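You operate a simulated robot arm through the tools that you are given. There is no shell and no other tool. Be economical: measure what you need, move in short steps, check, and stop when the job is done.

Carry out the task below with a simulated two-armed robot. There is one attempt and no reset: what you move stays moved.

JOB
On the assembly table, fold the blue rag in half and then in half again.

It is judged by the outcome, as a careful person would: the job done as asked, and still so three seconds after it is handed in. It fails if anything else is knocked over, pushed out of place, dropped, spilled or broken. Flat cloth is picked up by pressing the open fingertips on it (5 to 10 N) and closing them slowly along it; thin cloth reads only 2 to 8 mm in the jaws.

ROBOT AND FRAMES
Two 7-joint arms with two-finger parallel grippers on one trunk, on a base that drives. Base frame: it is fixed to the floor where the robot stands at the start and does not move with it; the origin is under the middle of the robot, x ahead of it, y to its left, z up; the surface under the hand at the start is at about z = 0.84. Readings come in m, rad, newtons and seconds.
The left shoulder is at the start at [0.07, 0.177, 1.095], the right one opposite. With the tool pointing down near the work surface each hand reaches from about 0.3 to 0.74 m from the robot's upright axis, wherever it stands, measured 20 degrees to its own side. Places, roughly: assembly table [0.6, 0.5, 0.8]. Payload 3.43 kg a hand.
Tool frame (each hand has its own): the origin (TCP) lies between the finger pads and is the grasp point; the fingertips stand 0.03 m ahead of it; z points along the fingers, y is the line along which they close. Largest opening 0.094 m; finger width 0.028, thickness 0.01; the body of the gripper, 0.05 by 0.096 m, starts 0.055 m behind the TCP.
Orientation is that of the tool frame in the base frame, as a unit quaternion [w, x, y, z]. With the fingers straight down and closing along the base's y, the tool's x points along the base's -x, its y along +y and its z along -z.

CONTROLS
- The arms move only by the tool step_arm. It takes "left_rows", "right_rows" or both (then of equal length, played together; a hand with none holds still); each is a list that holds one entry, the list of rows, each a list of 7 numbers: the turn, a rotation vector about the base's x, y, z in rad, then the shift along the base's x, y, z in m, then the gripper command, from -1 (fully open) to 1 (shut), values between in proportion. In form: [[[rx, ry, rz, tx, ty, tz, grip], ...]]. A call has 1 to 12 rows; each row is the pose to reach, as a shift and turn from the pose commanded when the call began. A row lasts 0.2 s, in which the tool goes at most 0.05 m and 0.15 rad; a call with a longer step from one row to the next is refused whole, and so is a gripper value outside its range. A pose out of reach is approached as far as the arm can. The call stops where the force on the tool passes 40 N (or 10 N more than at its start, if that is more) or the arm is blocked; 0.2 s more then pass. The fingers move at their own pace (about 0.153 m/s each) and stop on an object; they squeeze with about 45 N. The grip force told is the motor's: it shows also when the fingers shut on nothing. Time passes only in rows, and 0.2 s behind the last, so rows that repeat a pose let the fingers close. It gives the time, the measured TCP pose, the force on the tool (base axes), the opening and the grip force at its end, in the units of the frame above (readings bear some noise), with the torque about the TCP (base axes, N m) and any sound that the robot's microphone picked up.
- Cameras (640 x 400 px; columns grow to the right, rows downward): "scene" is now at [0.1249, 0.0057, 1.3905]; the picture's right is [0.08, -1.00, 0.00], its down [-0.78, -0.07, -0.63] and it looks along [0.63, 0.05, -0.78] (base axes); focal length 294 px, centre (320, 200). "left" rides on the left gripper at [0.076, -0.014, -0.103] in its tool frame; the picture's right is [0.18, 0.98, 0.00], its down [-0.75, 0.14, -0.64] and it looks along [-0.63, 0.12, 0.77] (tool axes); focal length 243 px, centre (320, 200). "right" rides on the right gripper at [0.076, 0.014, -0.102] in its tool frame; the picture's right is [-0.18, 0.98, 0.00], its down [-0.75, -0.14, -0.64] and it looks along [-0.63, -0.12, 0.77] (tool axes); focal length 243 px, centre (320, 200). There is no depth. A picture from a camera that has moved, and an enlarged one, comes with that camera's place and axes in the base frame and with its lens.
- snapshot(camera): a new picture of that camera. It takes no simulated time.
- lift_body(by): slides the trunk up (or, below 0, down) by that many m; the arms and the scene camera ride with it, the base frame stays. It gives what a move gives, with no picture.
- drive_base(legs): drives the robot by 1 to 6 legs, each [ahead, turn to the left] in m and rad, along the robot's own axes; the way and the turn of a leg run together, so that a leg with both is an arc; at most 1.5 m and 3.142 rad a leg. The arms and the cameras ride along, it lands a little off, and it stops where it bumps. It gives what a move gives.
- pan_tilt(pan, tilt): turns the head with the scene camera to pan (to the left, within 1.501 rad either way) and tilt (down, from -0.506 to 1.204), counted from straight ahead of the robot. It gives what a move gives.
- inspect(camera, box): a new picture of the part [left, top, right, bottom] of that camera's present view, enlarged. It takes no simulated time.
- job_done(): hands the job in; it is judged then, once.

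Go step by step. Nothing tells you exact positions but the pictures and the camera data: compare them with the known pose of the tool, close in by small moves and look again before you grip or let go. The budget is 120 turns and 88 pictures, counting those below and the enlarged ones. Unless the task says otherwise, let go and move clear before handing in, and close with one line.

The tools are called as a command line: name --argument value ..., lists and objects as JSON in quotes. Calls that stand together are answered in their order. step_arm: Moves the arms, as the interface text tells. Its arguments: {"type":"object","properties":{"left_rows":{"type":"array","items":{"type":"array","items":{"type":"array","items":{"type":"number"}}}},"right_rows":{"type":"array","items":{"type":"array","items":{"type":"array","items":{"type":"number"}}}}},"required":[]} The other tools are called the same way: lift_body (by) slides the trunk up or down; drive_base (legs) drives the base; pan_tilt (pan, tilt) turns the head that bears the scene camera; snapshot (camera) takes a picture; inspect (camera, box) takes an enlarged picture of a part of a camera's view; job_done () hands the job in.

At the start:

```text
clock: 0.0
left_eef_pos: [0.5351, 0.2417, 1.0106]
left_tcp_rot: [0.0, -0.001, 1.0, -0.001]
left_contact_force: [0.6, 0.4, 0.5]
left_torque: [0.0, -0.01, 0.02]
left_finger_gap: 0.0942
left_finger_force: 0.1
right_eef_pos: [0.3371, -0.1229, 1.0139]
right_tcp_rot: [0.001, -0.001, 1.0, 0.0]
right_contact_force: [-0.4, -0.1, 0.2]
right_torque: [0.04, -0.03, -0.04]
right_finger_gap: 0.0941
right_finger_force: 0.1
trunk travel left (down, up): [-0.675, 0.165]
robot x, y, heading: [0.0032, 0.0006, 0.0]
head pan, tilt: [0.084, 0.892]
```

scene: 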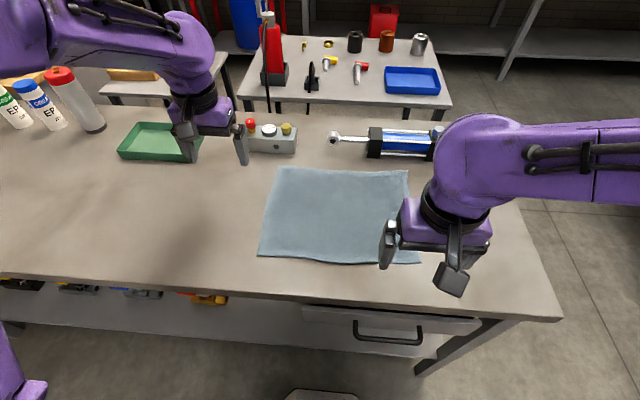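
right: 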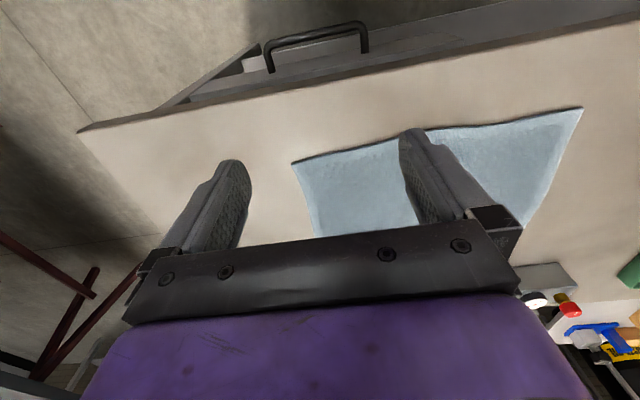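
left: 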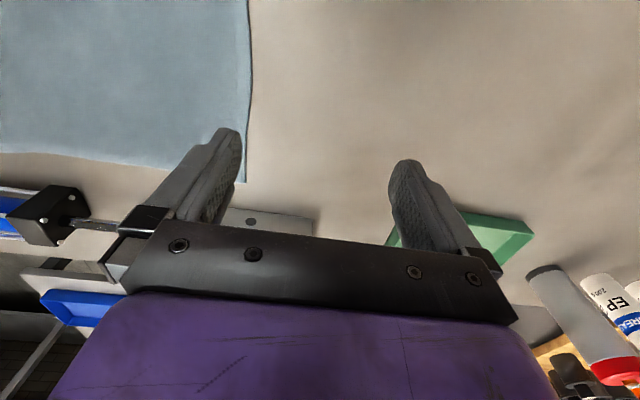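

The blue rag lies flat with corners at about NL (0.41, 0.16), NR (0.42, -0.18), FR (0.69, -0.18) and FL (0.67, 0.16). I'll bring the far edge to the near edge with both hands, so first I turn both hands to close along x and move them above the far corners.

step_arm --left_rows '[[[0, 0, -0.143, 0.011, -0.009, 0, 0], [0, 0, -0.286, 0.022, -0.018, 0, 0], [0, 0, -0.429, 0.033, -0.027, 0, 0], [0, 0, -0.572, 0.044, -0.036, 0, 0], [0, 0, -0.715, 0.055, -0.045, 0, 0], [0, 0, -0.858, 0.066, -0.054, 0, 0], [0, 0, -1.0, 0.077, -0.063, 0, 0], [0, 0, -1.143, 0.088, -0.072, -0.01, 0], [0, 0, -1.286, 0.099, -0.081, -0.02, 0], [0, 0, -1.43, 0.11, -0.09, -0.03, 0], [0, 0, -1.571, 0.12, -0.1, -0.04, 0], [0, 0, -1.571, 0.12, -0.1, -0.06, 0]]]' --right_rows '[[[0, 0, 0.143, 0.03, -0.003, 0, 0], [0, 0, 0.286, 0.06, -0.006, 0, 0], [0, 0, 0.429, 0.09, -0.009, 0, 0], [0, 0, 0.572, 0.12, -0.012, 0, 0], [0, 0, 0.715, 0.15, -0.015, 0, 0], [0, 0, 0.858, 0.18, -0.018, 0, 0], [0, 0, 1.0, 0.21, -0.021, 0, 0], [0, 0, 1.143, 0.24, -0.024, -0.01, 0], [0, 0, 1.286, 0.27, -0.027, -0.02, 0], [0, 0, 1.43, 0.3, -0.03, -0.03, 0], [0, 0, 1.571, 0.328, -0.032, -0.04, 0], [0, 0, 1.571, 0.328, -0.032, -0.06, 0]]]'

snapshot --camera "scene"

snapshot --camera "left"

snapshot --camera "right"

```text
clock: 2.6
left_eef_pos: [0.6547, 0.1414, 0.9508]
left_tcp_rot: [0.001, 0.707, 0.707, -0.001]
left_contact_force: [0.4, 0.1, 0.3]
left_torque: [0.04, 0.03, 0.0]
left_finger_gap: 0.0469
left_finger_force: 0.1
right_eef_pos: [0.6642, -0.1547, 0.9541]
right_tcp_rot: [0.0, 0.709, -0.705, 0.0]
right_contact_force: [-0.9, 0.0, -0.3]
right_torque: [-0.01, 0.0, 0.01]
right_finger_gap: 0.047
right_finger_force: 0.1
trunk travel left (down, up): [-0.675, 0.165]
robot x, y, heading: [0.0008, -0.0007, 0.0]
head pan, tilt: [0.084, 0.892]
```

```text
84 pictures are left
camera scene: at [0.1248, 0.0058, 1.3905], right [0.08, -1.0, 0.0], down [-0.78, -0.07, -0.63], along [0.63, 0.05, -0.78], focal length 294 px, centre (320, 200)
```

scene: 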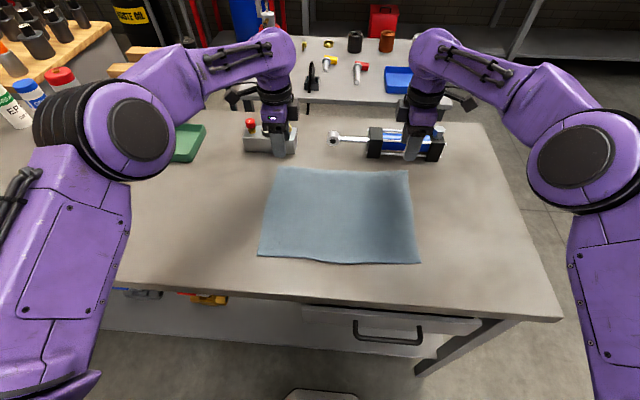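

```text
83 pictures are left
camera left: at [0.6423, 0.2172, 1.0529], right [0.98, 0.18, 0.0], down [0.14, -0.75, 0.64], along [0.12, -0.63, -0.77], focal length 243 px, centre (320, 200)
```

left: 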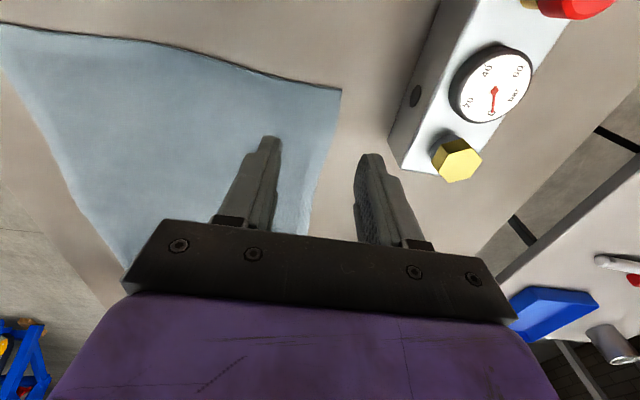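

```text
82 pictures are left
camera right: at [0.6501, -0.2315, 1.056], right [-0.98, 0.18, 0.0], down [0.14, 0.75, 0.64], along [0.12, 0.63, -0.77], focal length 243 px, centre (320, 200)
```

right: 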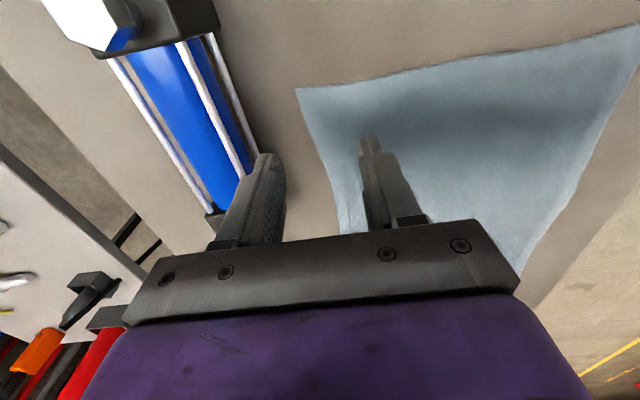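

Both hands hover over the far corners, with the edge at x≈0.670 for the left and 0.682 for the right. I'll shift a little inward so the outer fingers land just inside the edge, then descend.

step_arm --left_rows '[[[0, 0, 0, -0.013, 0.002, -0.03, 0.1], [0, 0, 0, -0.013, 0.002, -0.055, 0.1], [0, 0, 0, -0.013, 0.002, -0.07, 0.1], [0, 0, 0, -0.013, 0.002, -0.076, 0.1]]]' --right_rows '[[[0, 0, 0, -0.009, 0, -0.03, 0.1], [0, 0, 0, -0.009, 0, -0.055, 0.1], [0, 0, 0, -0.009, 0, -0.07, 0.1], [0, 0, 0, -0.009, 0, -0.078, 0.1]]]'

snapshot --camera "left"

snapshot --camera "right"

```text
clock: 3.6
left_eef_pos: [0.6425, 0.1433, 0.875]
left_tcp_rot: [0.001, 0.707, 0.708, 0.0]
left_contact_force: [-0.9, 0.1, 1.6]
left_torque: [-0.06, 0.03, 0.01]
left_finger_gap: 0.0422
left_finger_force: 0.0
right_eef_pos: [0.6561, -0.1551, 0.8755]
right_tcp_rot: [0.0, 0.708, -0.707, 0.001]
right_contact_force: [-0.2, -0.2, -0.2]
right_torque: [0.01, 0.0, -0.01]
right_finger_gap: 0.0424
right_finger_force: 0.0
trunk travel left (down, up): [-0.675, 0.165]
robot x, y, heading: [0.0037, -0.0005, 0.0]
head pan, tilt: [0.084, 0.892]
```

```text
81 pictures are left
camera left: at [0.6289, 0.219, 0.977], right [0.98, 0.18, 0.0], down [0.14, -0.75, 0.64], along [0.12, -0.63, -0.77], focal length 243 px, centre (320, 200)
```

left: 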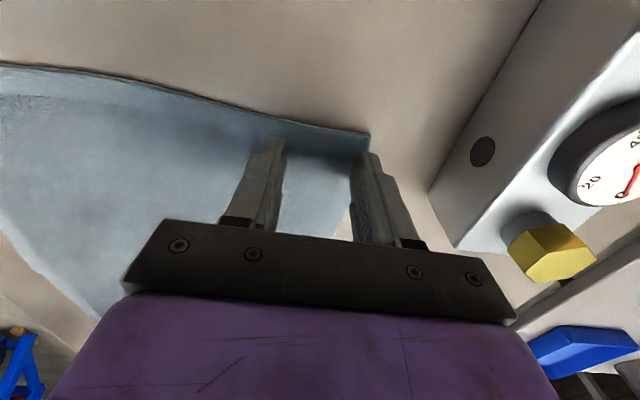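

```text
80 pictures are left
camera right: at [0.6415, -0.2324, 0.9774], right [-0.98, 0.18, 0.0], down [0.14, 0.75, 0.64], along [0.12, 0.63, -0.77], focal length 243 px, centre (320, 200)
```

right: 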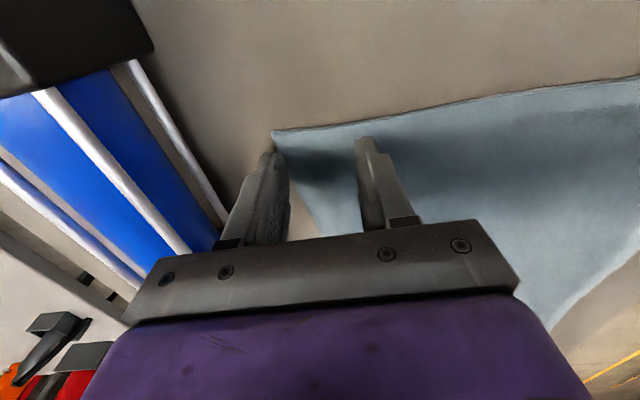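

The outer fingers are right at, or slightly beyond, the edge. I'll move inward about 1.2–1.5 cm and then press down gently.

step_arm --left_rows '[[[0, 0, 0, -0.012, 0, 0.002, 0.1], [0, 0, 0, -0.012, 0, -0.003, 0.1], [0, 0, 0, -0.012, 0, -0.006, 0.1]]]' --right_rows '[[[0, 0, 0, -0.014, 0, 0.002, 0.1], [0, 0, 0, -0.014, 0, -0.003, 0.1], [0, 0, 0, -0.014, 0, -0.006, 0.1]]]'

```text
clock: 4.4
left_eef_pos: [0.6292, 0.1431, 0.8736]
left_tcp_rot: [0.002, 0.707, 0.707, 0.003]
left_contact_force: [2.2, 0.7, 20.3]
left_torque: [0.04, 0.27, -0.04]
left_finger_gap: 0.042
left_finger_force: 0.0
right_eef_pos: [0.6393, -0.1544, 0.8726]
right_tcp_rot: [-0.002, 0.708, -0.707, 0.001]
right_contact_force: [0.6, 0.2, 9.4]
right_torque: [0.02, -0.02, -0.02]
right_finger_gap: 0.0421
right_finger_force: 0.1
trunk travel left (down, up): [-0.675, 0.165]
robot x, y, heading: [0.0014, -0.0017, -0.004]
head pan, tilt: [0.084, 0.892]
```

Contact is made: the left hand presses 20 N and the right 9 N. I'll ease the left one and close both slowly.

step_arm --left_rows '[[[0, 0, 0, 0, 0, 0.0027, 0.1], [0, 0, 0, 0, 0, 0.0027, 0.2], [0, 0, 0, 0, 0, 0.0027, 0.3], [0, 0, 0, 0, 0, 0.0027, 0.4], [0, 0, 0, 0, 0, 0.0027, 0.5], [0, 0, 0, 0, 0, 0.0027, 0.6], [0, 0, 0, 0, 0, 0.0027, 0.7], [0, 0, 0, 0, 0, 0.0027, 0.8], [0, 0, 0, 0, 0, 0.0027, 0.9], [0, 0, 0, 0, 0, 0.0027, 1], [0, 0, 0, 0, 0, 0.0027, 1]]]' --right_rows '[[[0, 0, 0, 0, 0, 0, 0.1], [0, 0, 0, 0, 0, 0, 0.2], [0, 0, 0, 0, 0, 0, 0.3], [0, 0, 0, 0, 0, 0, 0.4], [0, 0, 0, 0, 0, 0, 0.5], [0, 0, 0, 0, 0, 0, 0.6], [0, 0, 0, 0, 0, 0, 0.7], [0, 0, 0, 0, 0, 0, 0.8], [0, 0, 0, 0, 0, 0, 0.9], [0, 0, 0, 0, 0, 0, 1], [0, 0, 0, 0, 0, 0, 1]]]'

snapshot --camera "left"

snapshot --camera "right"

```text
clock: 6.8
left_eef_pos: [0.627, 0.1418, 0.8737]
left_tcp_rot: [0.002, 0.707, 0.707, 0.002]
left_contact_force: [-0.1, -0.2, 9.8]
left_torque: [0.0, 0.03, -0.03]
left_finger_gap: 0.0046
left_finger_force: 39.0
right_eef_pos: [0.6377, -0.1554, 0.8729]
right_tcp_rot: [-0.002, 0.708, -0.706, 0.002]
right_contact_force: [1.1, -0.3, 22.6]
right_torque: [0.0, -0.05, 0.03]
right_finger_gap: 0.0061
right_finger_force: 40.4
trunk travel left (down, up): [-0.675, 0.165]
robot x, y, heading: [-0.0019, 0.0033, 0.002]
head pan, tilt: [0.084, 0.892]
```

```text
79 pictures are left
camera left: at [0.6133, 0.2182, 0.9756], right [0.98, 0.18, 0.0], down [0.14, -0.75, 0.64], along [0.12, -0.63, -0.77], focal length 243 px, centre (320, 200)
```

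left: 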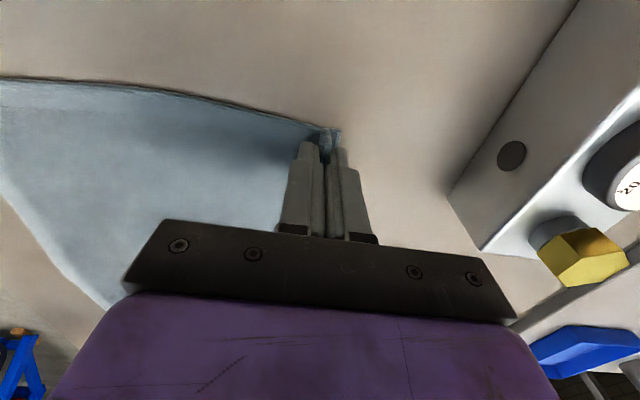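

```text
78 pictures are left
camera right: at [0.6236, -0.2322, 0.9743], right [-0.98, 0.18, 0.0], down [0.14, 0.75, 0.64], along [0.12, 0.63, -0.77], focal length 243 px, centre (320, 200)
```

right: 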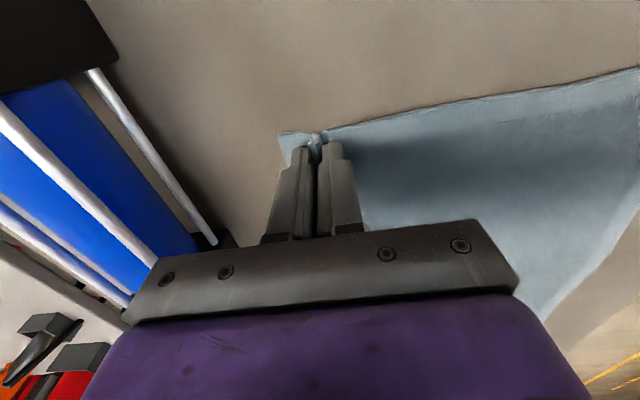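

Both corners are pinched (gaps 4.6 and 6.1 mm). I'll lift and carry the far edge over toward the near edge on an arc, tilting the hands as they go.

step_arm --left_rows '[[[0, 0, 0, 0, 0, 0.03, 1], [0, 0, 0, -0.02, 0, 0.05, 1], [0, -0.1, 0, -0.045, 0, 0.06, 1], [0, -0.2, 0, -0.07, 0, 0.065, 1], [0, -0.35, 0, -0.095, 0, 0.065, 1], [0, -0.5, 0, -0.12, 0, 0.06, 1], [0, -0.6, 0, -0.145, 0, 0.05, 1], [0, -0.7, 0, -0.16, 0, 0.035, 1]]]' --right_rows '[[[0, 0, 0, 0, 0, 0.03, 1], [0, 0, 0, -0.02, 0, 0.05, 1], [0, -0.1, 0, -0.045, 0, 0.06, 1], [0, -0.2, 0, -0.07, 0, 0.065, 1], [0, -0.35, 0, -0.095, 0, 0.065, 1], [0, -0.5, 0, -0.12, 0, 0.06, 1], [0, -0.6, 0, -0.145, 0, 0.05, 1], [0, -0.7, 0, -0.16, 0, 0.035, 1]]]'

snapshot --camera "scene"

snapshot --camera "left"

snapshot --camera "right"

```text
clock: 8.6
left_eef_pos: [0.4718, 0.143, 0.9096]
left_tcp_rot: [0.249, 0.656, 0.672, 0.236]
left_contact_force: [-0.6, 0.2, -0.3]
left_torque: [0.03, 0.1, -0.03]
left_finger_gap: 0.0047
left_finger_force: 38.8
right_eef_pos: [0.4874, -0.1518, 0.9126]
right_tcp_rot: [0.245, -0.662, 0.673, -0.223]
right_contact_force: [0.4, -0.3, 0.8]
right_torque: [-0.01, 0.08, 0.01]
right_finger_gap: 0.0044
right_finger_force: 38.9
right hand out of reach, approached as far as the arm can: row 8
trunk travel left (down, up): [-0.675, 0.165]
robot x, y, heading: [0.001, -0.0002, -0.001]
head pan, tilt: [0.084, 0.892]
```

```text
77 pictures are left
camera scene: at [0.1256, 0.0059, 1.3905], right [0.08, -1.0, 0.0], down [-0.78, -0.07, -0.63], along [0.63, 0.05, -0.78], focal length 294 px, centre (320, 200)
```

scene: 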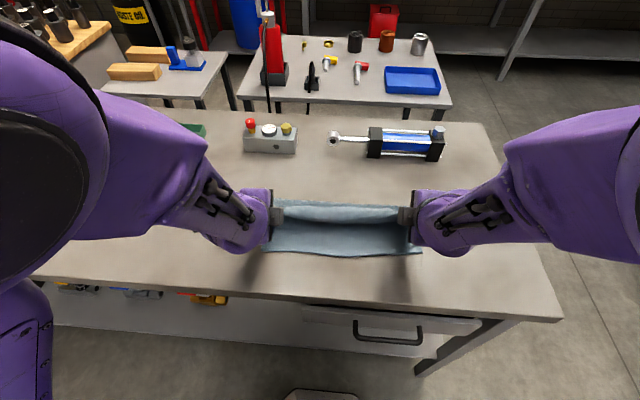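

```text
76 pictures are left
camera left: at [0.3952, 0.22, 0.9753], right [0.75, 0.21, 0.63], down [-0.3, -0.74, 0.6], along [0.59, -0.64, -0.49], focal length 243 px, centre (320, 200)
```

left: 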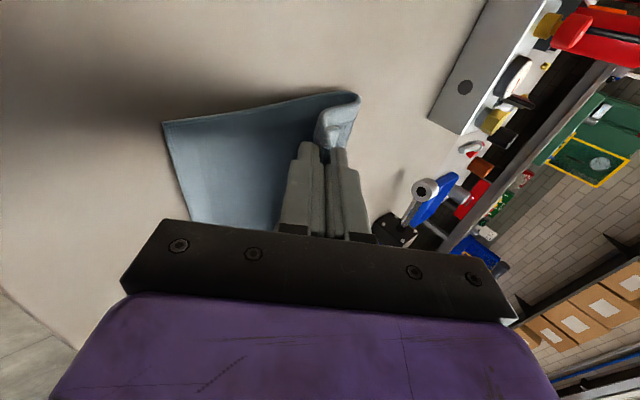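

```text
75 pictures are left
camera right: at [0.411, -0.2312, 0.9787], right [-0.77, 0.21, -0.61], down [-0.29, 0.73, 0.61], along [0.57, 0.65, -0.5], focal length 243 px, centre (320, 200)
```

right: 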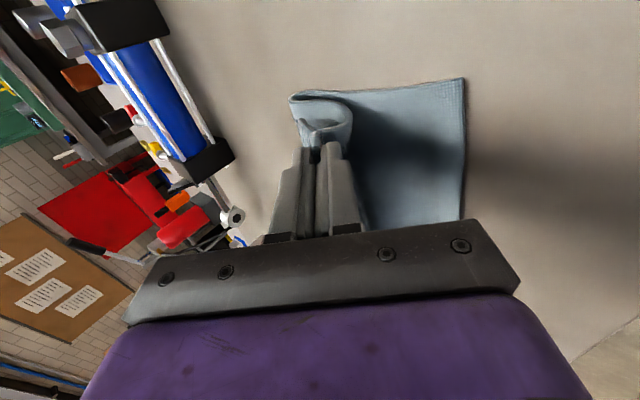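

The cloth is folding over cleanly and its near edge stayed put. I'll lower and draw back toward the near edge.

step_arm --left_rows '[[[0, 0, 0, -0.01, 0, -0.012, 1], [0, 0, 0, -0.02, 0, -0.024, 1], [0, 0, 0, -0.025, 0, -0.034, 1], [0, 0, 0, -0.025, 0, -0.038, 1]]]' --right_rows '[[[0, 0, 0, -0.01, 0, -0.012, 1], [0, 0, 0, -0.02, 0, -0.024, 1], [0, 0, 0, -0.025, 0, -0.034, 1], [0, 0, 0, -0.025, 0, -0.038, 1]]]'

snapshot --camera "left"

snapshot --camera "right"

inspect --camera "scene" --box '[220, 150, 480, 312]'

```text
clock: 9.6
left_eef_pos: [0.4511, 0.1373, 0.8795]
left_tcp_rot: [0.264, 0.65, 0.674, 0.233]
left_contact_force: [0.5, -0.3, 0.7]
left_torque: [0.03, 0.15, -0.01]
left_finger_gap: 0.0044
left_finger_force: 39.1
right_eef_pos: [0.466, -0.1478, 0.8829]
right_tcp_rot: [0.265, -0.65, 0.673, -0.233]
right_contact_force: [0.6, 0.7, -0.5]
right_torque: [-0.01, 0.07, 0.04]
right_finger_gap: 0.0046
right_finger_force: 38.9
trunk travel left (down, up): [-0.675, 0.165]
robot x, y, heading: [0.0036, -0.0001, 0.001]
head pan, tilt: [0.084, 0.892]
```

```text
74 pictures are left
camera left: at [0.3725, 0.2149, 0.9437], right [0.74, 0.23, 0.63], down [-0.3, -0.73, 0.62], along [0.6, -0.65, -0.47], focal length 243 px, centre (320, 200)
```

left: 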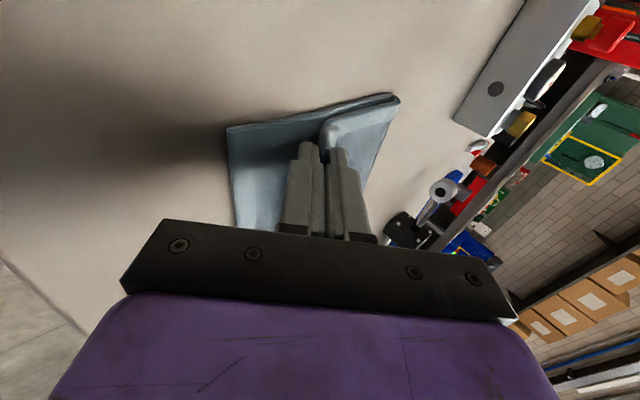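

```text
73 pictures are left
camera right: at [0.3862, -0.2274, 0.9453], right [-0.74, 0.23, -0.64], down [-0.3, 0.73, 0.62], along [0.6, 0.65, -0.46], focal length 243 px, centre (320, 200)
```

right: 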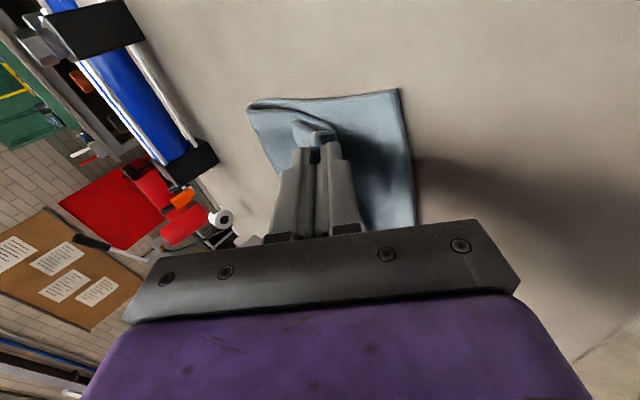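

```text
2.46 times, centred on (350, 231) of scene
camera zoom: at [0.125, 0.0057, 1.3905], right [0.08, -1.0, 0.0], down [-0.78, -0.07, -0.63], along [0.63, 0.05, -0.78], focal length 723 px, centre (246, 124)
```

zoom: 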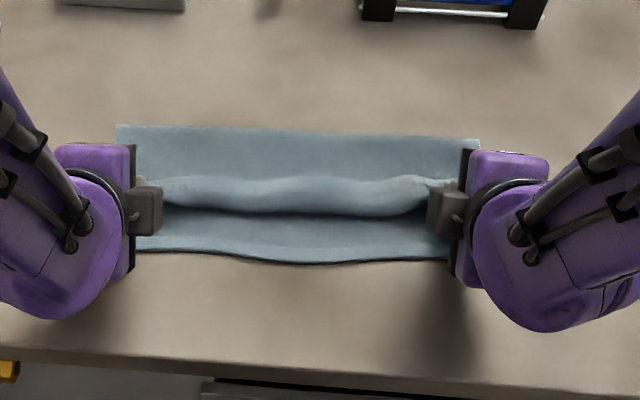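

The top edge still needs to come about 3 cm nearer, because the fold is at x≈0.565 and should be at 0.545. I'll pull back and down, then check before release.

step_arm --left_rows '[[[0, 0, 0, -0.012, 0, -0.003, 1], [0, 0, 0, -0.024, 0, -0.007, 1], [0, 0, 0, -0.03, 0, -0.011, 1]]]' --right_rows '[[[0, 0, 0, -0.012, 0, -0.003, 1], [0, 0, 0, -0.024, 0, -0.007, 1], [0, 0, 0, -0.03, 0, -0.013, 1]]]'

inspect --camera "scene" --box '[220, 150, 480, 312]'

snapshot --camera "right"

```text
clock: 10.2
left_eef_pos: [0.4302, 0.1406, 0.8734]
left_tcp_rot: [0.267, 0.639, 0.682, 0.234]
left_contact_force: [-4.8, -1.9, 22.2]
left_torque: [0.13, 0.04, -0.03]
left_finger_gap: 0.0043
left_finger_force: 38.7
right_eef_pos: [0.4429, -0.1533, 0.8742]
right_tcp_rot: [0.263, -0.641, 0.683, -0.23]
right_contact_force: [-2.8, 0.4, 13.1]
right_torque: [-0.15, -0.01, 0.04]
right_finger_gap: 0.0046
right_finger_force: 38.5
trunk travel left (down, up): [-0.675, 0.165]
robot x, y, heading: [-0.001, -0.0007, -0.001]
head pan, tilt: [0.084, 0.892]
stopped in row 3 (left hand): the force on the tool passed its limit at 45 N (the readings are from after the stop); the commanded pose is now the measured one
```

```text
2.46 times, centred on (350, 231) of scene
camera zoom: at [0.1214, 0.0056, 1.3911], right [0.08, -1.0, 0.0], down [-0.77, -0.07, -0.63], along [0.63, 0.05, -0.78], focal length 723 px, centre (246, 124)
```

zoom: 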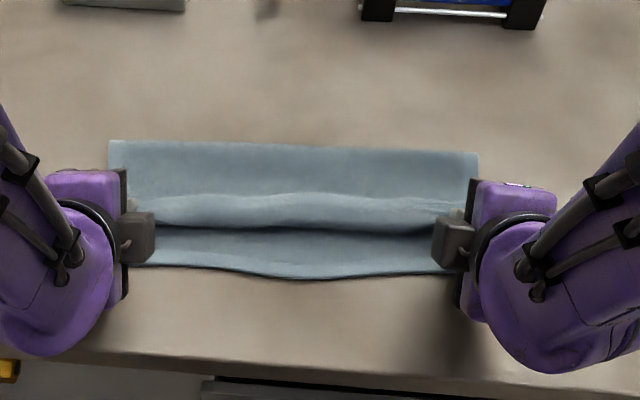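

```text
70 pictures are left
camera right: at [0.3618, -0.2313, 0.9362], right [-0.73, 0.25, -0.63], down [-0.29, 0.73, 0.62], along [0.62, 0.64, -0.46], focal length 243 px, centre (320, 200)
```

right: 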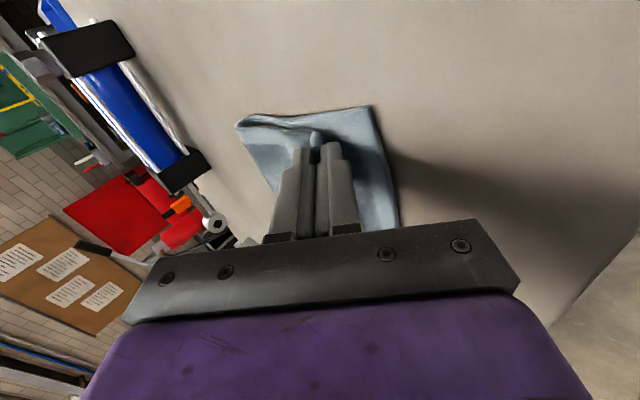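

The last press dragged the whole rag about 1.5 cm toward the robot, which is harmless. I'll now ease up, open gently, and withdraw up and back to see how the edge lies.

step_arm --left_rows '[[[0, 0, 0, 0, 0, 0.006, 1], [0, 0, 0, 0, 0, 0.006, 0.7], [0, 0, 0, 0, 0, 0.006, 0.5], [0, 0, 0, 0, 0, 0.006, 0.5], [0, 0, 0, -0.02, 0.01, 0.025, 0.4], [0, 0, 0, -0.03, 0.03, 0.06, 0.4], [0, 0, 0, -0.03, 0.06, 0.1, 0.4], [0, 0.12, 0, -0.02, 0.1, 0.12, 0.4], [0, 0.24, 0, -0.02, 0.14, 0.13, 0.4]]]' --right_rows '[[[0, 0, 0, 0, 0, 0.004, 1], [0, 0, 0, 0, 0, 0.004, 0.7], [0, 0, 0, 0, 0, 0.004, 0.5], [0, 0, 0, 0, 0, 0.004, 0.5], [0, 0, 0, -0.02, -0.01, 0.025, 0.4], [0, 0, 0, -0.03, -0.03, 0.06, 0.4], [0, 0, 0, -0.03, -0.06, 0.1, 0.4], [0, 0.12, 0, -0.02, -0.1, 0.12, 0.4], [0, 0.24, 0, -0.02, -0.14, 0.13, 0.4]]]'

inspect --camera "scene" --box '[220, 150, 480, 312]'

snapshot --camera "right"

snapshot --camera "left"

```text
clock: 12.2
left_eef_pos: [0.4368, 0.283, 0.9461]
left_tcp_rot: [0.186, 0.659, 0.711, 0.16]
left_contact_force: [-0.2, -0.8, 0.3]
left_torque: [0.01, -0.01, 0.02]
left_finger_gap: 0.0282
left_finger_force: 0.1
left hand out of reach, approached as far as the arm can: row 5, 6, 7, 8, 9
right_eef_pos: [0.4424, -0.3106, 0.9832]
right_tcp_rot: [0.18, -0.657, 0.715, -0.155]
right_contact_force: [-2.3, 1.7, 1.1]
right_torque: [-0.14, -0.1, -0.04]
right_finger_gap: 0.0283
right_finger_force: 0.1
right hand out of reach, approached as far as the arm can: row 5, 6, 7, 8, 9
trunk travel left (down, up): [-0.675, 0.165]
robot x, y, heading: [-0.0016, -0.0011, 0.002]
head pan, tilt: [0.084, 0.892]
```

```text
2.46 times, centred on (350, 231) of scene
camera zoom: at [0.1258, 0.0035, 1.3903], right [0.08, -1.0, 0.0], down [-0.78, -0.06, -0.63], along [0.63, 0.05, -0.78], focal length 723 px, centre (246, 124)
```

zoom: 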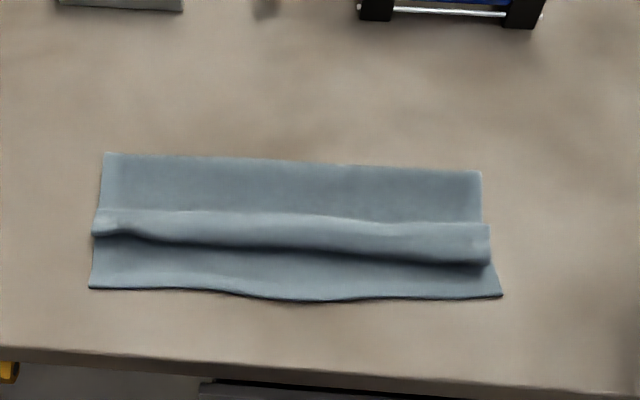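

```text
68 pictures are left
camera right: at [0.3767, -0.388, 1.0622], right [-0.86, 0.27, -0.44], down [-0.12, 0.73, 0.68], along [0.5, 0.63, -0.59], focal length 243 px, centre (320, 200)
```

right: 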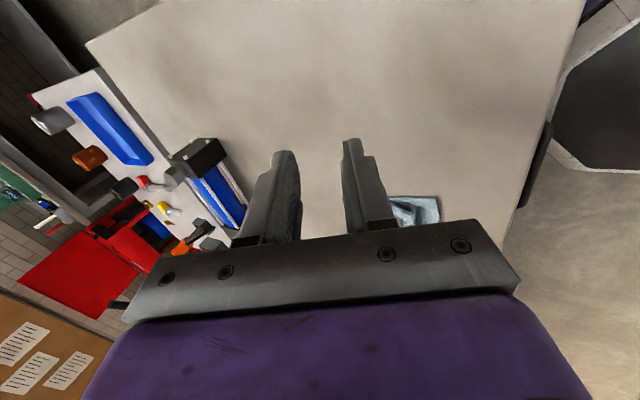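

```text
67 pictures are left
camera left: at [0.3718, 0.3595, 1.0276], right [0.85, 0.26, 0.45], down [-0.13, -0.73, 0.67], along [0.51, -0.63, -0.59], focal length 243 px, centre (320, 200)
```

left: 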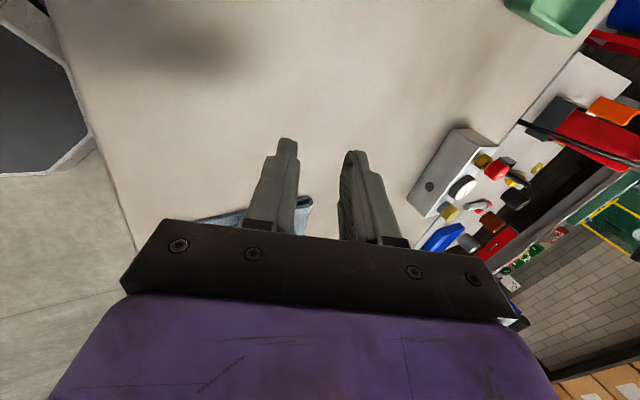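

The rag is folded over, but the top layer's edge carries a hem curled back. I'll zoom in to see which way it lies.

inspect --camera "scene" --box '[250, 205, 340, 275]'

inspect --camera "scene" --box '[340, 205, 430, 275]'

```text
5.71 times, centred on (295, 240) of scene
camera zoom: at [0.1258, 0.0035, 1.3903], right [0.08, -1.0, 0.0], down [-0.78, -0.06, -0.63], along [0.63, 0.05, -0.78], focal length 1679 px, centre (463, -29)
```

zoom: 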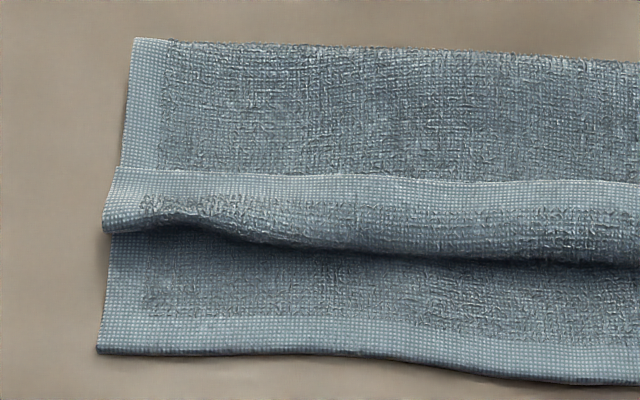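

```text
5.71 times, centred on (385, 240) of scene
camera zoom: at [0.1258, 0.0035, 1.3903], right [0.08, -1.0, 0.0], down [-0.78, -0.06, -0.63], along [0.63, 0.05, -0.78], focal length 1679 px, centre (-51, -29)
```

zoom: 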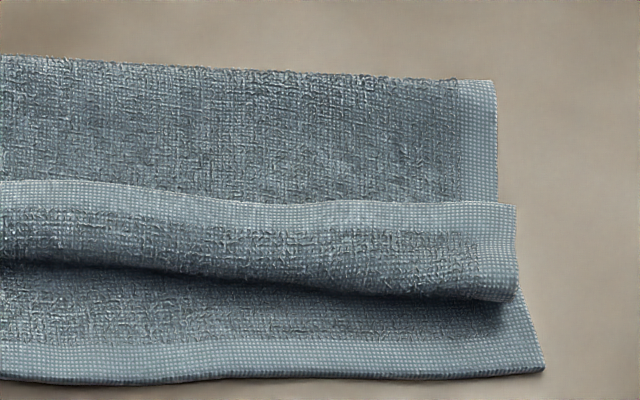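

The hem (≈3 cm) lies on top with its free edge pointing away; once unrolled, the edges will match to within about 1.5 cm. I'll bring the hands upright over it and then drag the hem toward the near edge with light fingertip pressure.

step_arm --left_rows '[[[0, 0.12, 0, 0.01, -0.02, 0.014, 0.4], [0, 0.24, 0, 0.02, -0.04, 0.028, 0.4], [0, 0.36, 0, 0.03, -0.06, 0.042, 0.4], [0, 0.47, 0, 0.033, -0.083, 0.054, 0.4]]]' --right_rows '[[[0, 0.12, 0, 0.01, 0.03, 0.005, 0.4], [0, 0.24, 0, 0.02, 0.06, 0.01, 0.4], [0, 0.36, 0, 0.025, 0.09, 0.015, 0.4], [0, 0.47, 0, 0.028, 0.11, 0.017, 0.4]]]'

```text
clock: 13.2
left_eef_pos: [0.4731, 0.199, 1.0018]
left_tcp_rot: [0.006, 0.685, 0.729, -0.006]
left_contact_force: [1.0, -0.3, 0.5]
left_torque: [0.02, 0.01, 0.0]
left_finger_gap: 0.0284
left_finger_force: 0.1
right_eef_pos: [0.4703, -0.1975, 1.0011]
right_tcp_rot: [0.005, -0.685, 0.728, 0.009]
right_contact_force: [0.0, -0.4, 0.6]
right_torque: [-0.02, 0.03, 0.04]
right_finger_gap: 0.0283
right_finger_force: 0.0
trunk travel left (down, up): [-0.675, 0.165]
robot x, y, heading: [0.0016, -0.0013, 0.002]
head pan, tilt: [0.084, 0.892]
```

Next I yaw back so the fingers spread along y, then hover over the hem with the jaws fully open.

step_arm --left_rows '[[[0, 0, 0.14, -0.003, -0.009, 0, 0], [0, 0, 0.28, -0.006, -0.018, 0, -0.5], [0, 0, 0.42, -0.009, -0.027, 0, -1], [0, 0, 0.56, -0.012, -0.036, 0, -1], [0, 0, 0.7, -0.015, -0.045, 0, -1], [0, 0, 0.84, -0.018, -0.054, 0, -1], [0, 0, 0.98, -0.021, -0.063, 0, -1], [0, 0, 1.12, -0.024, -0.072, -0.02, -1], [0, 0, 1.26, -0.027, -0.081, -0.04, -1], [0, 0, 1.4, -0.03, -0.09, -0.06, -1], [0, 0, 1.508, -0.035, -0.099, -0.08, -1], [0, 0, 1.508, -0.035, -0.099, -0.1, -1]]]' --right_rows '[[[0, 0, -0.14, -0.002, 0.007, 0, 0], [0, 0, -0.28, -0.004, 0.014, 0, -0.5], [0, 0, -0.42, -0.006, 0.021, 0, -1], [0, 0, -0.56, -0.008, 0.028, 0, -1], [0, 0, -0.7, -0.01, 0.035, 0, -1], [0, 0, -0.84, -0.012, 0.042, 0, -1], [0, 0, -0.98, -0.014, 0.049, 0, -1], [0, 0, -1.12, -0.016, 0.056, -0.02, -1], [0, 0, -1.26, -0.018, 0.063, -0.04, -1], [0, 0, -1.4, -0.019, 0.07, -0.06, -1], [0, 0, -1.508, -0.02, 0.08, -0.08, -1], [0, 0, -1.508, -0.02, 0.08, -0.1, -1]]]'

snapshot --camera "left"

snapshot --camera "right"

```text
clock: 15.8
left_eef_pos: [0.4376, 0.102, 0.8987]
left_tcp_rot: [0.008, -0.003, 1.0, 0.001]
left_contact_force: [0.2, 0.5, 0.2]
left_torque: [0.0, 0.01, -0.02]
left_finger_gap: 0.0939
left_finger_force: 0.1
right_eef_pos: [0.4513, -0.116, 0.9]
right_tcp_rot: [0.009, 0.001, 1.0, 0.002]
right_contact_force: [0.2, -0.1, -1.3]
right_torque: [0.03, 0.03, 0.03]
right_finger_gap: 0.0943
right_finger_force: 0.1
trunk travel left (down, up): [-0.675, 0.165]
robot x, y, heading: [-0.0003, 0.0, 0.001]
head pan, tilt: [0.084, 0.892]
```

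```text
64 pictures are left
camera left: at [0.3614, 0.0876, 1.0004], right [-0.19, 0.98, 0.0], down [0.74, 0.14, 0.66], along [0.64, 0.12, -0.76], focal length 243 px, centre (320, 200)
```

left: 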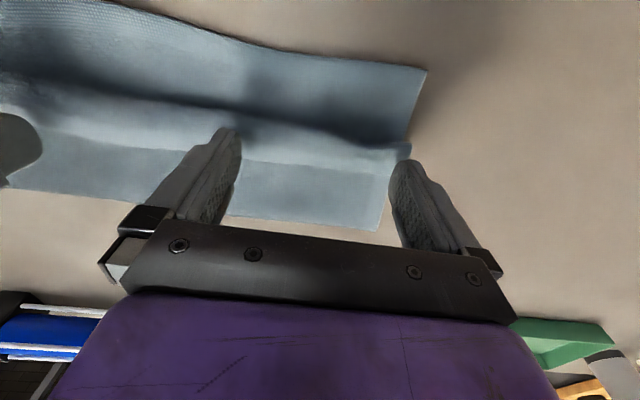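

```text
63 pictures are left
camera right: at [0.3727, -0.1041, 0.9998], right [0.18, 0.98, 0.01], down [0.74, -0.14, 0.65], along [0.64, -0.12, -0.76], focal length 243 px, centre (320, 200)
```

right: 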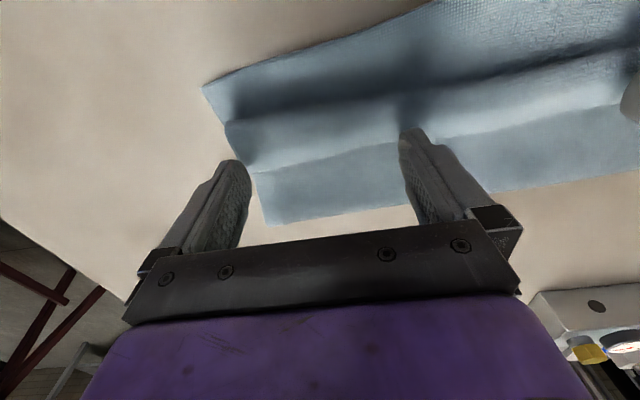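

The hem's free edge is at x≈0.445 on the left and 0.459 on the right. I'll narrow the jaws a bit so the outer tips land on the hem, then touch down.

step_arm --left_rows '[[[0, 0, 0, -0.004, 0, -0.01, -0.5], [0, 0, 0, -0.004, 0, -0.016, -0.5], [0, 0, 0, -0.004, 0, -0.021, -0.5]]]' --right_rows '[[[0, 0, 0, -0.004, 0, -0.01, -0.5], [0, 0, 0, -0.004, 0, -0.016, -0.5], [0, 0, 0, -0.004, 0, -0.021, -0.5]]]'

```text
clock: 16.6
left_eef_pos: [0.433, 0.1028, 0.8798]
left_tcp_rot: [0.01, -0.002, 1.0, 0.002]
left_contact_force: [0.7, -0.9, 5.3]
left_torque: [0.02, -0.01, 0.03]
left_finger_gap: 0.0704
left_finger_force: 0.0
right_eef_pos: [0.4462, -0.1171, 0.8807]
right_tcp_rot: [0.011, 0.0, 1.0, 0.002]
right_contact_force: [1.3, -0.2, 4.2]
right_torque: [-0.07, 0.02, -0.01]
right_finger_gap: 0.0706
right_finger_force: 0.0
trunk travel left (down, up): [-0.675, 0.165]
robot x, y, heading: [-0.0009, 0.0008, -0.0]
head pan, tilt: [0.084, 0.892]
```

Both hands touch with about 5 N. I'll drag slowly toward the near edge, first 3 cm, then look.

step_arm --left_rows '[[[0, 0, 0, -0.008, 0, 0, -0.5], [0, 0, 0, -0.016, 0, 0, -0.5], [0, 0, 0, -0.024, 0, -0.001, -0.5], [0, 0, 0, -0.032, 0, -0.002, -0.5]]]' --right_rows '[[[0, 0, 0, -0.008, 0, 0, -0.5], [0, 0, 0, -0.016, 0, 0, -0.5], [0, 0, 0, -0.024, 0, -0.001, -0.5], [0, 0, 0, -0.032, 0, -0.002, -0.5]]]'

snapshot --camera "left"

snapshot --camera "right"

inspect --camera "scene" --box '[220, 150, 480, 312]'

```text
clock: 17.6
left_eef_pos: [0.3993, 0.1027, 0.8784]
left_tcp_rot: [0.01, -0.003, 1.0, 0.001]
left_contact_force: [1.7, -1.6, 9.0]
left_torque: [-0.03, -0.11, 0.02]
left_finger_gap: 0.0702
left_finger_force: 0.0
right_eef_pos: [0.4116, -0.1164, 0.8789]
right_tcp_rot: [0.011, 0.0, 1.0, 0.001]
right_contact_force: [2.0, 0.6, 10.5]
right_torque: [-0.17, -0.05, 0.02]
right_finger_gap: 0.0703
right_finger_force: 0.1
trunk travel left (down, up): [-0.675, 0.165]
robot x, y, heading: [-0.0007, -0.0027, 0.001]
head pan, tilt: [0.084, 0.892]
```

```text
62 pictures are left
camera left: at [0.3224, 0.0879, 0.9795], right [-0.19, 0.98, 0.0], down [0.74, 0.14, 0.66], along [0.65, 0.12, -0.75], focal length 243 px, centre (320, 200)
```

left: 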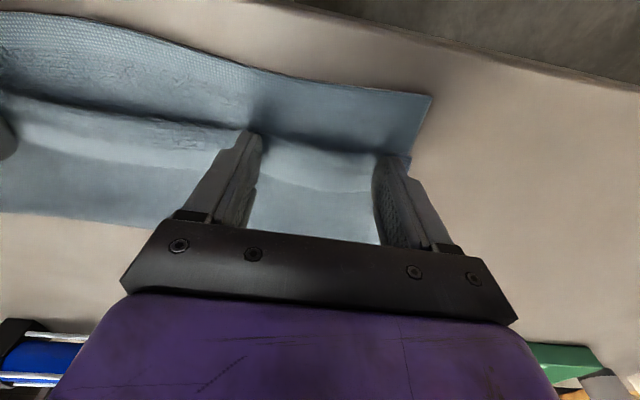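

```text
61 pictures are left
camera right: at [0.3329, -0.1047, 0.9792], right [0.18, 0.98, 0.01], down [0.74, -0.14, 0.66], along [0.65, -0.11, -0.75], focal length 243 px, centre (320, 200)
```

right: 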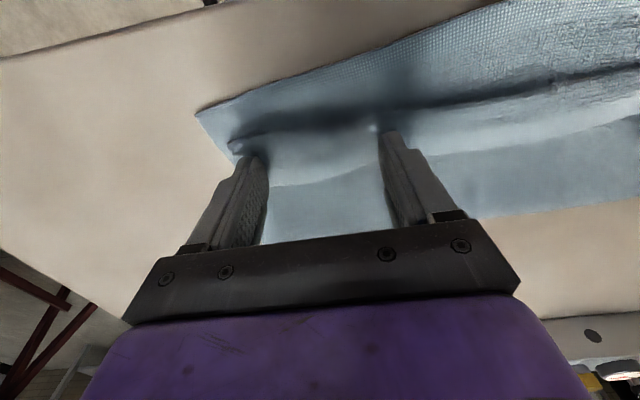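

```text
2.46 times, centred on (350, 231) of scene
camera zoom: at [0.1231, 0.0058, 1.3908], right [0.08, -1.0, 0.0], down [-0.77, -0.07, -0.63], along [0.63, 0.05, -0.78], focal length 723 px, centre (246, 124)
```

zoom: 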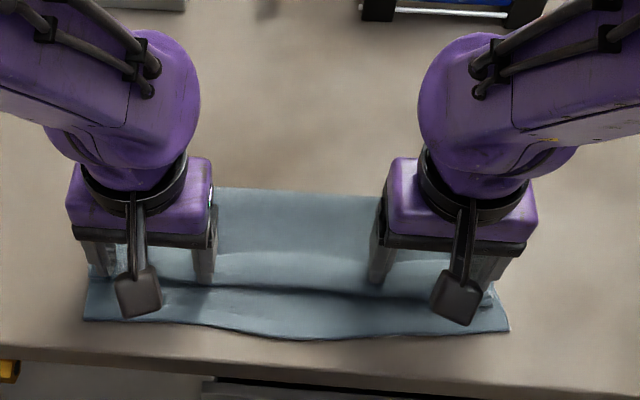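

The whole stack slid toward me because cloth-on-table friction is low. I'll lift, set the tips down on the main panel behind the hem, and slide the stack back away from the table edge.

step_arm --left_rows '[[[0, 0, 0, 0, 0, 0.015, -0.5], [0, 0, 0, 0.025, 0, 0.02, -0.5], [0, 0, 0, 0.045, 0, 0.01, -0.5], [0, 0, 0, 0.045, 0, 0.001, -0.5], [0, 0, 0, 0.045, 0, -0.004, -0.5]]]' --right_rows '[[[0, 0, 0, 0, 0, 0.015, -0.5], [0, 0, 0, 0.025, 0, 0.02, -0.5], [0, 0, 0, 0.045, 0, 0.01, -0.5], [0, 0, 0, 0.045, 0, 0.001, -0.5], [0, 0, 0, 0.045, 0, -0.004, -0.5]]]'

snapshot --camera "left"

snapshot --camera "right"

```text
clock: 18.8
left_eef_pos: [0.4448, 0.1054, 0.875]
left_tcp_rot: [0.012, -0.001, 1.0, 0.001]
left_contact_force: [2.7, 0.6, 19.3]
left_torque: [-0.02, -0.08, -0.07]
left_finger_gap: 0.0706
left_finger_force: 0.1
right_eef_pos: [0.4572, -0.1177, 0.8756]
right_tcp_rot: [0.012, 0.0, 1.0, 0.002]
right_contact_force: [3.0, -0.1, 12.9]
right_torque: [-0.13, -0.09, 0.03]
right_finger_gap: 0.0704
right_finger_force: 0.1
trunk travel left (down, up): [-0.675, 0.165]
robot x, y, heading: [0.0005, -0.0025, 0.003]
head pan, tilt: [0.084, 0.892]
```

```text
59 pictures are left
camera left: at [0.3681, 0.0885, 0.9759], right [-0.19, 0.98, 0.0], down [0.74, 0.14, 0.66], along [0.65, 0.12, -0.75], focal length 243 px, centre (320, 200)
```

left: 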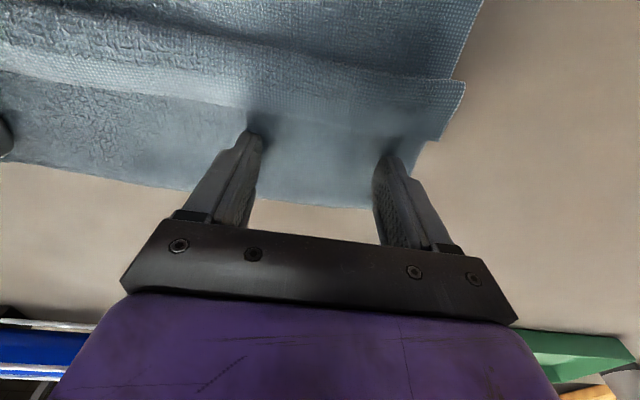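

```text
58 pictures are left
camera right: at [0.3781, -0.1059, 0.9757], right [0.18, 0.98, 0.01], down [0.74, -0.14, 0.66], along [0.65, -0.11, -0.75], focal length 243 px, centre (320, 200)
```

right: 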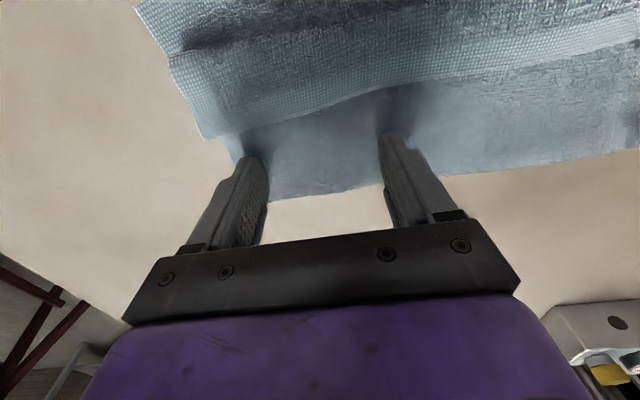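

The tips sit behind the hem on the main panel. I'll slide the stack 4.5 cm away from me.

step_arm --left_rows '[[[0, 0, 0, 0.01, 0, 0.001, -0.5], [0, 0, 0, 0.02, 0, 0.001, -0.5], [0, 0, 0, 0.03, 0, 0.001, -0.5], [0, 0, 0, 0.038, 0, 0.001, -0.5], [0, 0, 0, 0.045, 0, 0.001, -0.5]]]' --right_rows '[[[0, 0, 0, 0.01, 0, 0, -0.5], [0, 0, 0, 0.02, 0, 0, -0.5], [0, 0, 0, 0.03, 0, 0, -0.5], [0, 0, 0, 0.038, 0, 0, -0.5], [0, 0, 0, 0.045, 0, 0, -0.5]]]'

snapshot --camera "left"

snapshot --camera "right"

inspect --camera "scene" --box '[220, 150, 480, 312]'

```text
clock: 20.0
left_eef_pos: [0.4884, 0.1042, 0.8763]
left_tcp_rot: [0.012, -0.001, 1.0, 0.002]
left_contact_force: [-2.4, 0.4, 11.9]
left_torque: [-0.03, 0.11, -0.04]
left_finger_gap: 0.0696
left_finger_force: 0.0
right_eef_pos: [0.5018, -0.117, 0.8766]
right_tcp_rot: [0.011, 0.0, 1.0, 0.002]
right_contact_force: [-3.0, -0.1, 12.1]
right_torque: [-0.16, 0.1, -0.06]
right_finger_gap: 0.0702
right_finger_force: 0.0
trunk travel left (down, up): [-0.675, 0.165]
robot x, y, heading: [0.0015, 0.0017, 0.0]
head pan, tilt: [0.084, 0.892]
```

```text
57 pictures are left
camera left: at [0.4116, 0.0885, 0.9767], right [-0.19, 0.98, 0.0], down [0.74, 0.14, 0.66], along [0.65, 0.12, -0.75], focal length 243 px, centre (320, 200)
```

left: 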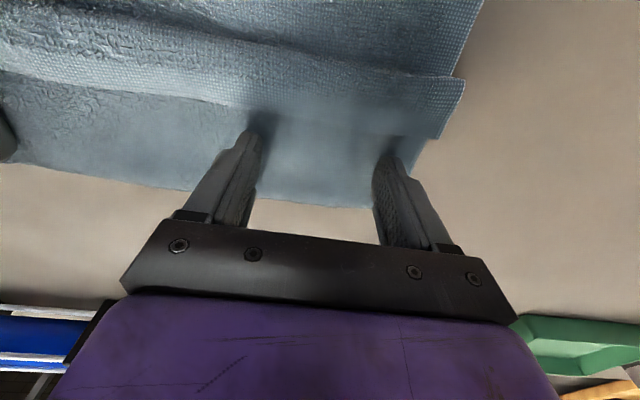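

```text
56 pictures are left
camera right: at [0.4225, -0.1047, 0.9758], right [0.18, 0.98, 0.01], down [0.74, -0.14, 0.66], along [0.65, -0.12, -0.75], focal length 243 px, centre (320, 200)
```

right: 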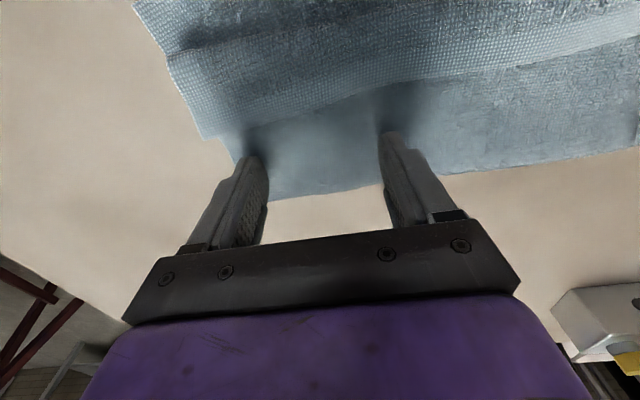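

```text
2.46 times, centred on (350, 231) of scene
camera zoom: at [0.1211, 0.0057, 1.3909], right [0.08, -1.0, 0.0], down [-0.77, -0.07, -0.63], along [0.63, 0.05, -0.78], focal length 723 px, centre (246, 124)
```

zoom: 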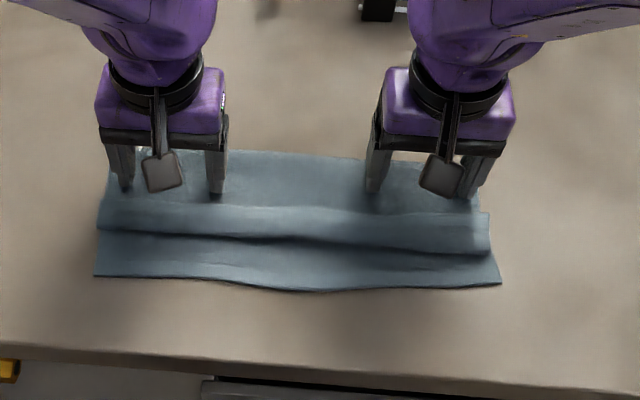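

Sliding moved the stack as one piece. Now the right hand will pin it firmly while the left places its tips on the hem near its free edge (x≈0.46) and drags it toward me.

step_arm --left_rows '[[[0, 0, 0, 0, 0, 0.015, -0.5], [0, 0, 0, -0.02, 0, 0.018, -0.5], [0, 0, 0, -0.036, 0, 0.01, -0.5], [0, 0, 0, -0.036, 0, 0.003, -0.5], [0, 0, 0, -0.044, 0, 0.003, -0.5], [0, 0, 0, -0.052, 0, 0.003, -0.5], [0, 0, 0, -0.06, 0, 0.003, -0.5], [0, 0, 0, -0.068, 0, 0.003, -0.5]]]' --right_rows '[[[0, 0, 0, 0, 0, -0.001, -0.5], [0, 0, 0, 0, 0, -0.002, -0.5], [0, 0, 0, 0, 0, -0.003, -0.5], [0, 0, 0, 0, 0, -0.003, -0.5], [0, 0, 0, 0, 0, -0.003, -0.5], [0, 0, 0, 0, 0, -0.003, -0.5], [0, 0, 0, 0, 0, -0.003, -0.5], [0, 0, 0, 0, 0, -0.003, -0.5]]]'

snapshot --camera "left"

inspect --camera "scene" --box '[220, 150, 480, 312]'

```text
clock: 21.1
left_eef_pos: [0.4531, 0.103, 0.88]
left_tcp_rot: [0.013, -0.002, 1.0, 0.001]
left_contact_force: [0.7, 0.9, 6.5]
left_torque: [0.01, 0.08, 0.01]
left_finger_gap: 0.0705
left_finger_force: 0.1
right_eef_pos: [0.5028, -0.1175, 0.8742]
right_tcp_rot: [0.014, -0.001, 1.0, 0.002]
right_contact_force: [-3.4, 0.7, 21.0]
right_torque: [-0.34, 0.16, -0.02]
right_finger_gap: 0.0699
right_finger_force: 0.1
trunk travel left (down, up): [-0.675, 0.165]
robot x, y, heading: [-0.0035, -0.0007, -0.001]
head pan, tilt: [0.084, 0.892]
stopped in row 5 (right hand): the force on the tool passed its limit at 40 N (the readings are from after the stop); the commanded pose is now the measured one
```

```text
54 pictures are left
camera left: at [0.375, 0.0882, 0.9802], right [-0.19, 0.98, 0.0], down [0.74, 0.14, 0.66], along [0.65, 0.12, -0.75], focal length 243 px, centre (320, 200)
```

left: 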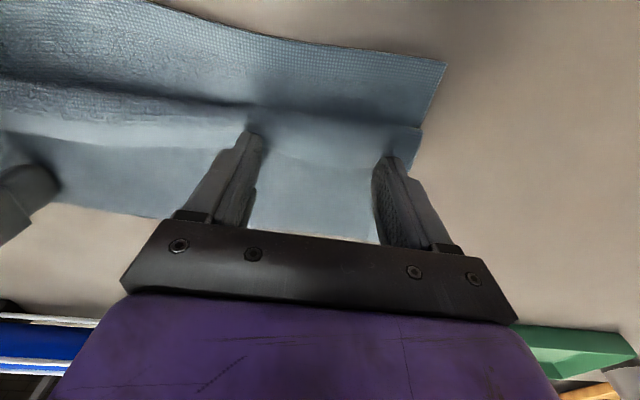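

```text
2.46 times, centred on (350, 231) of scene
camera zoom: at [0.1213, 0.0063, 1.3907], right [0.08, -1.0, 0.0], down [-0.77, -0.07, -0.63], along [0.63, 0.05, -0.78], focal length 723 px, centre (246, 124)
```

zoom: 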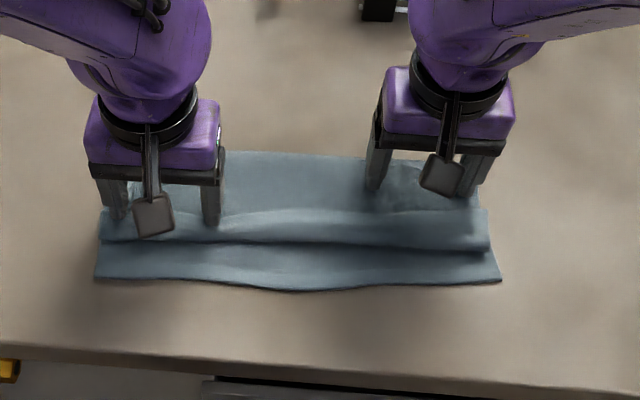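

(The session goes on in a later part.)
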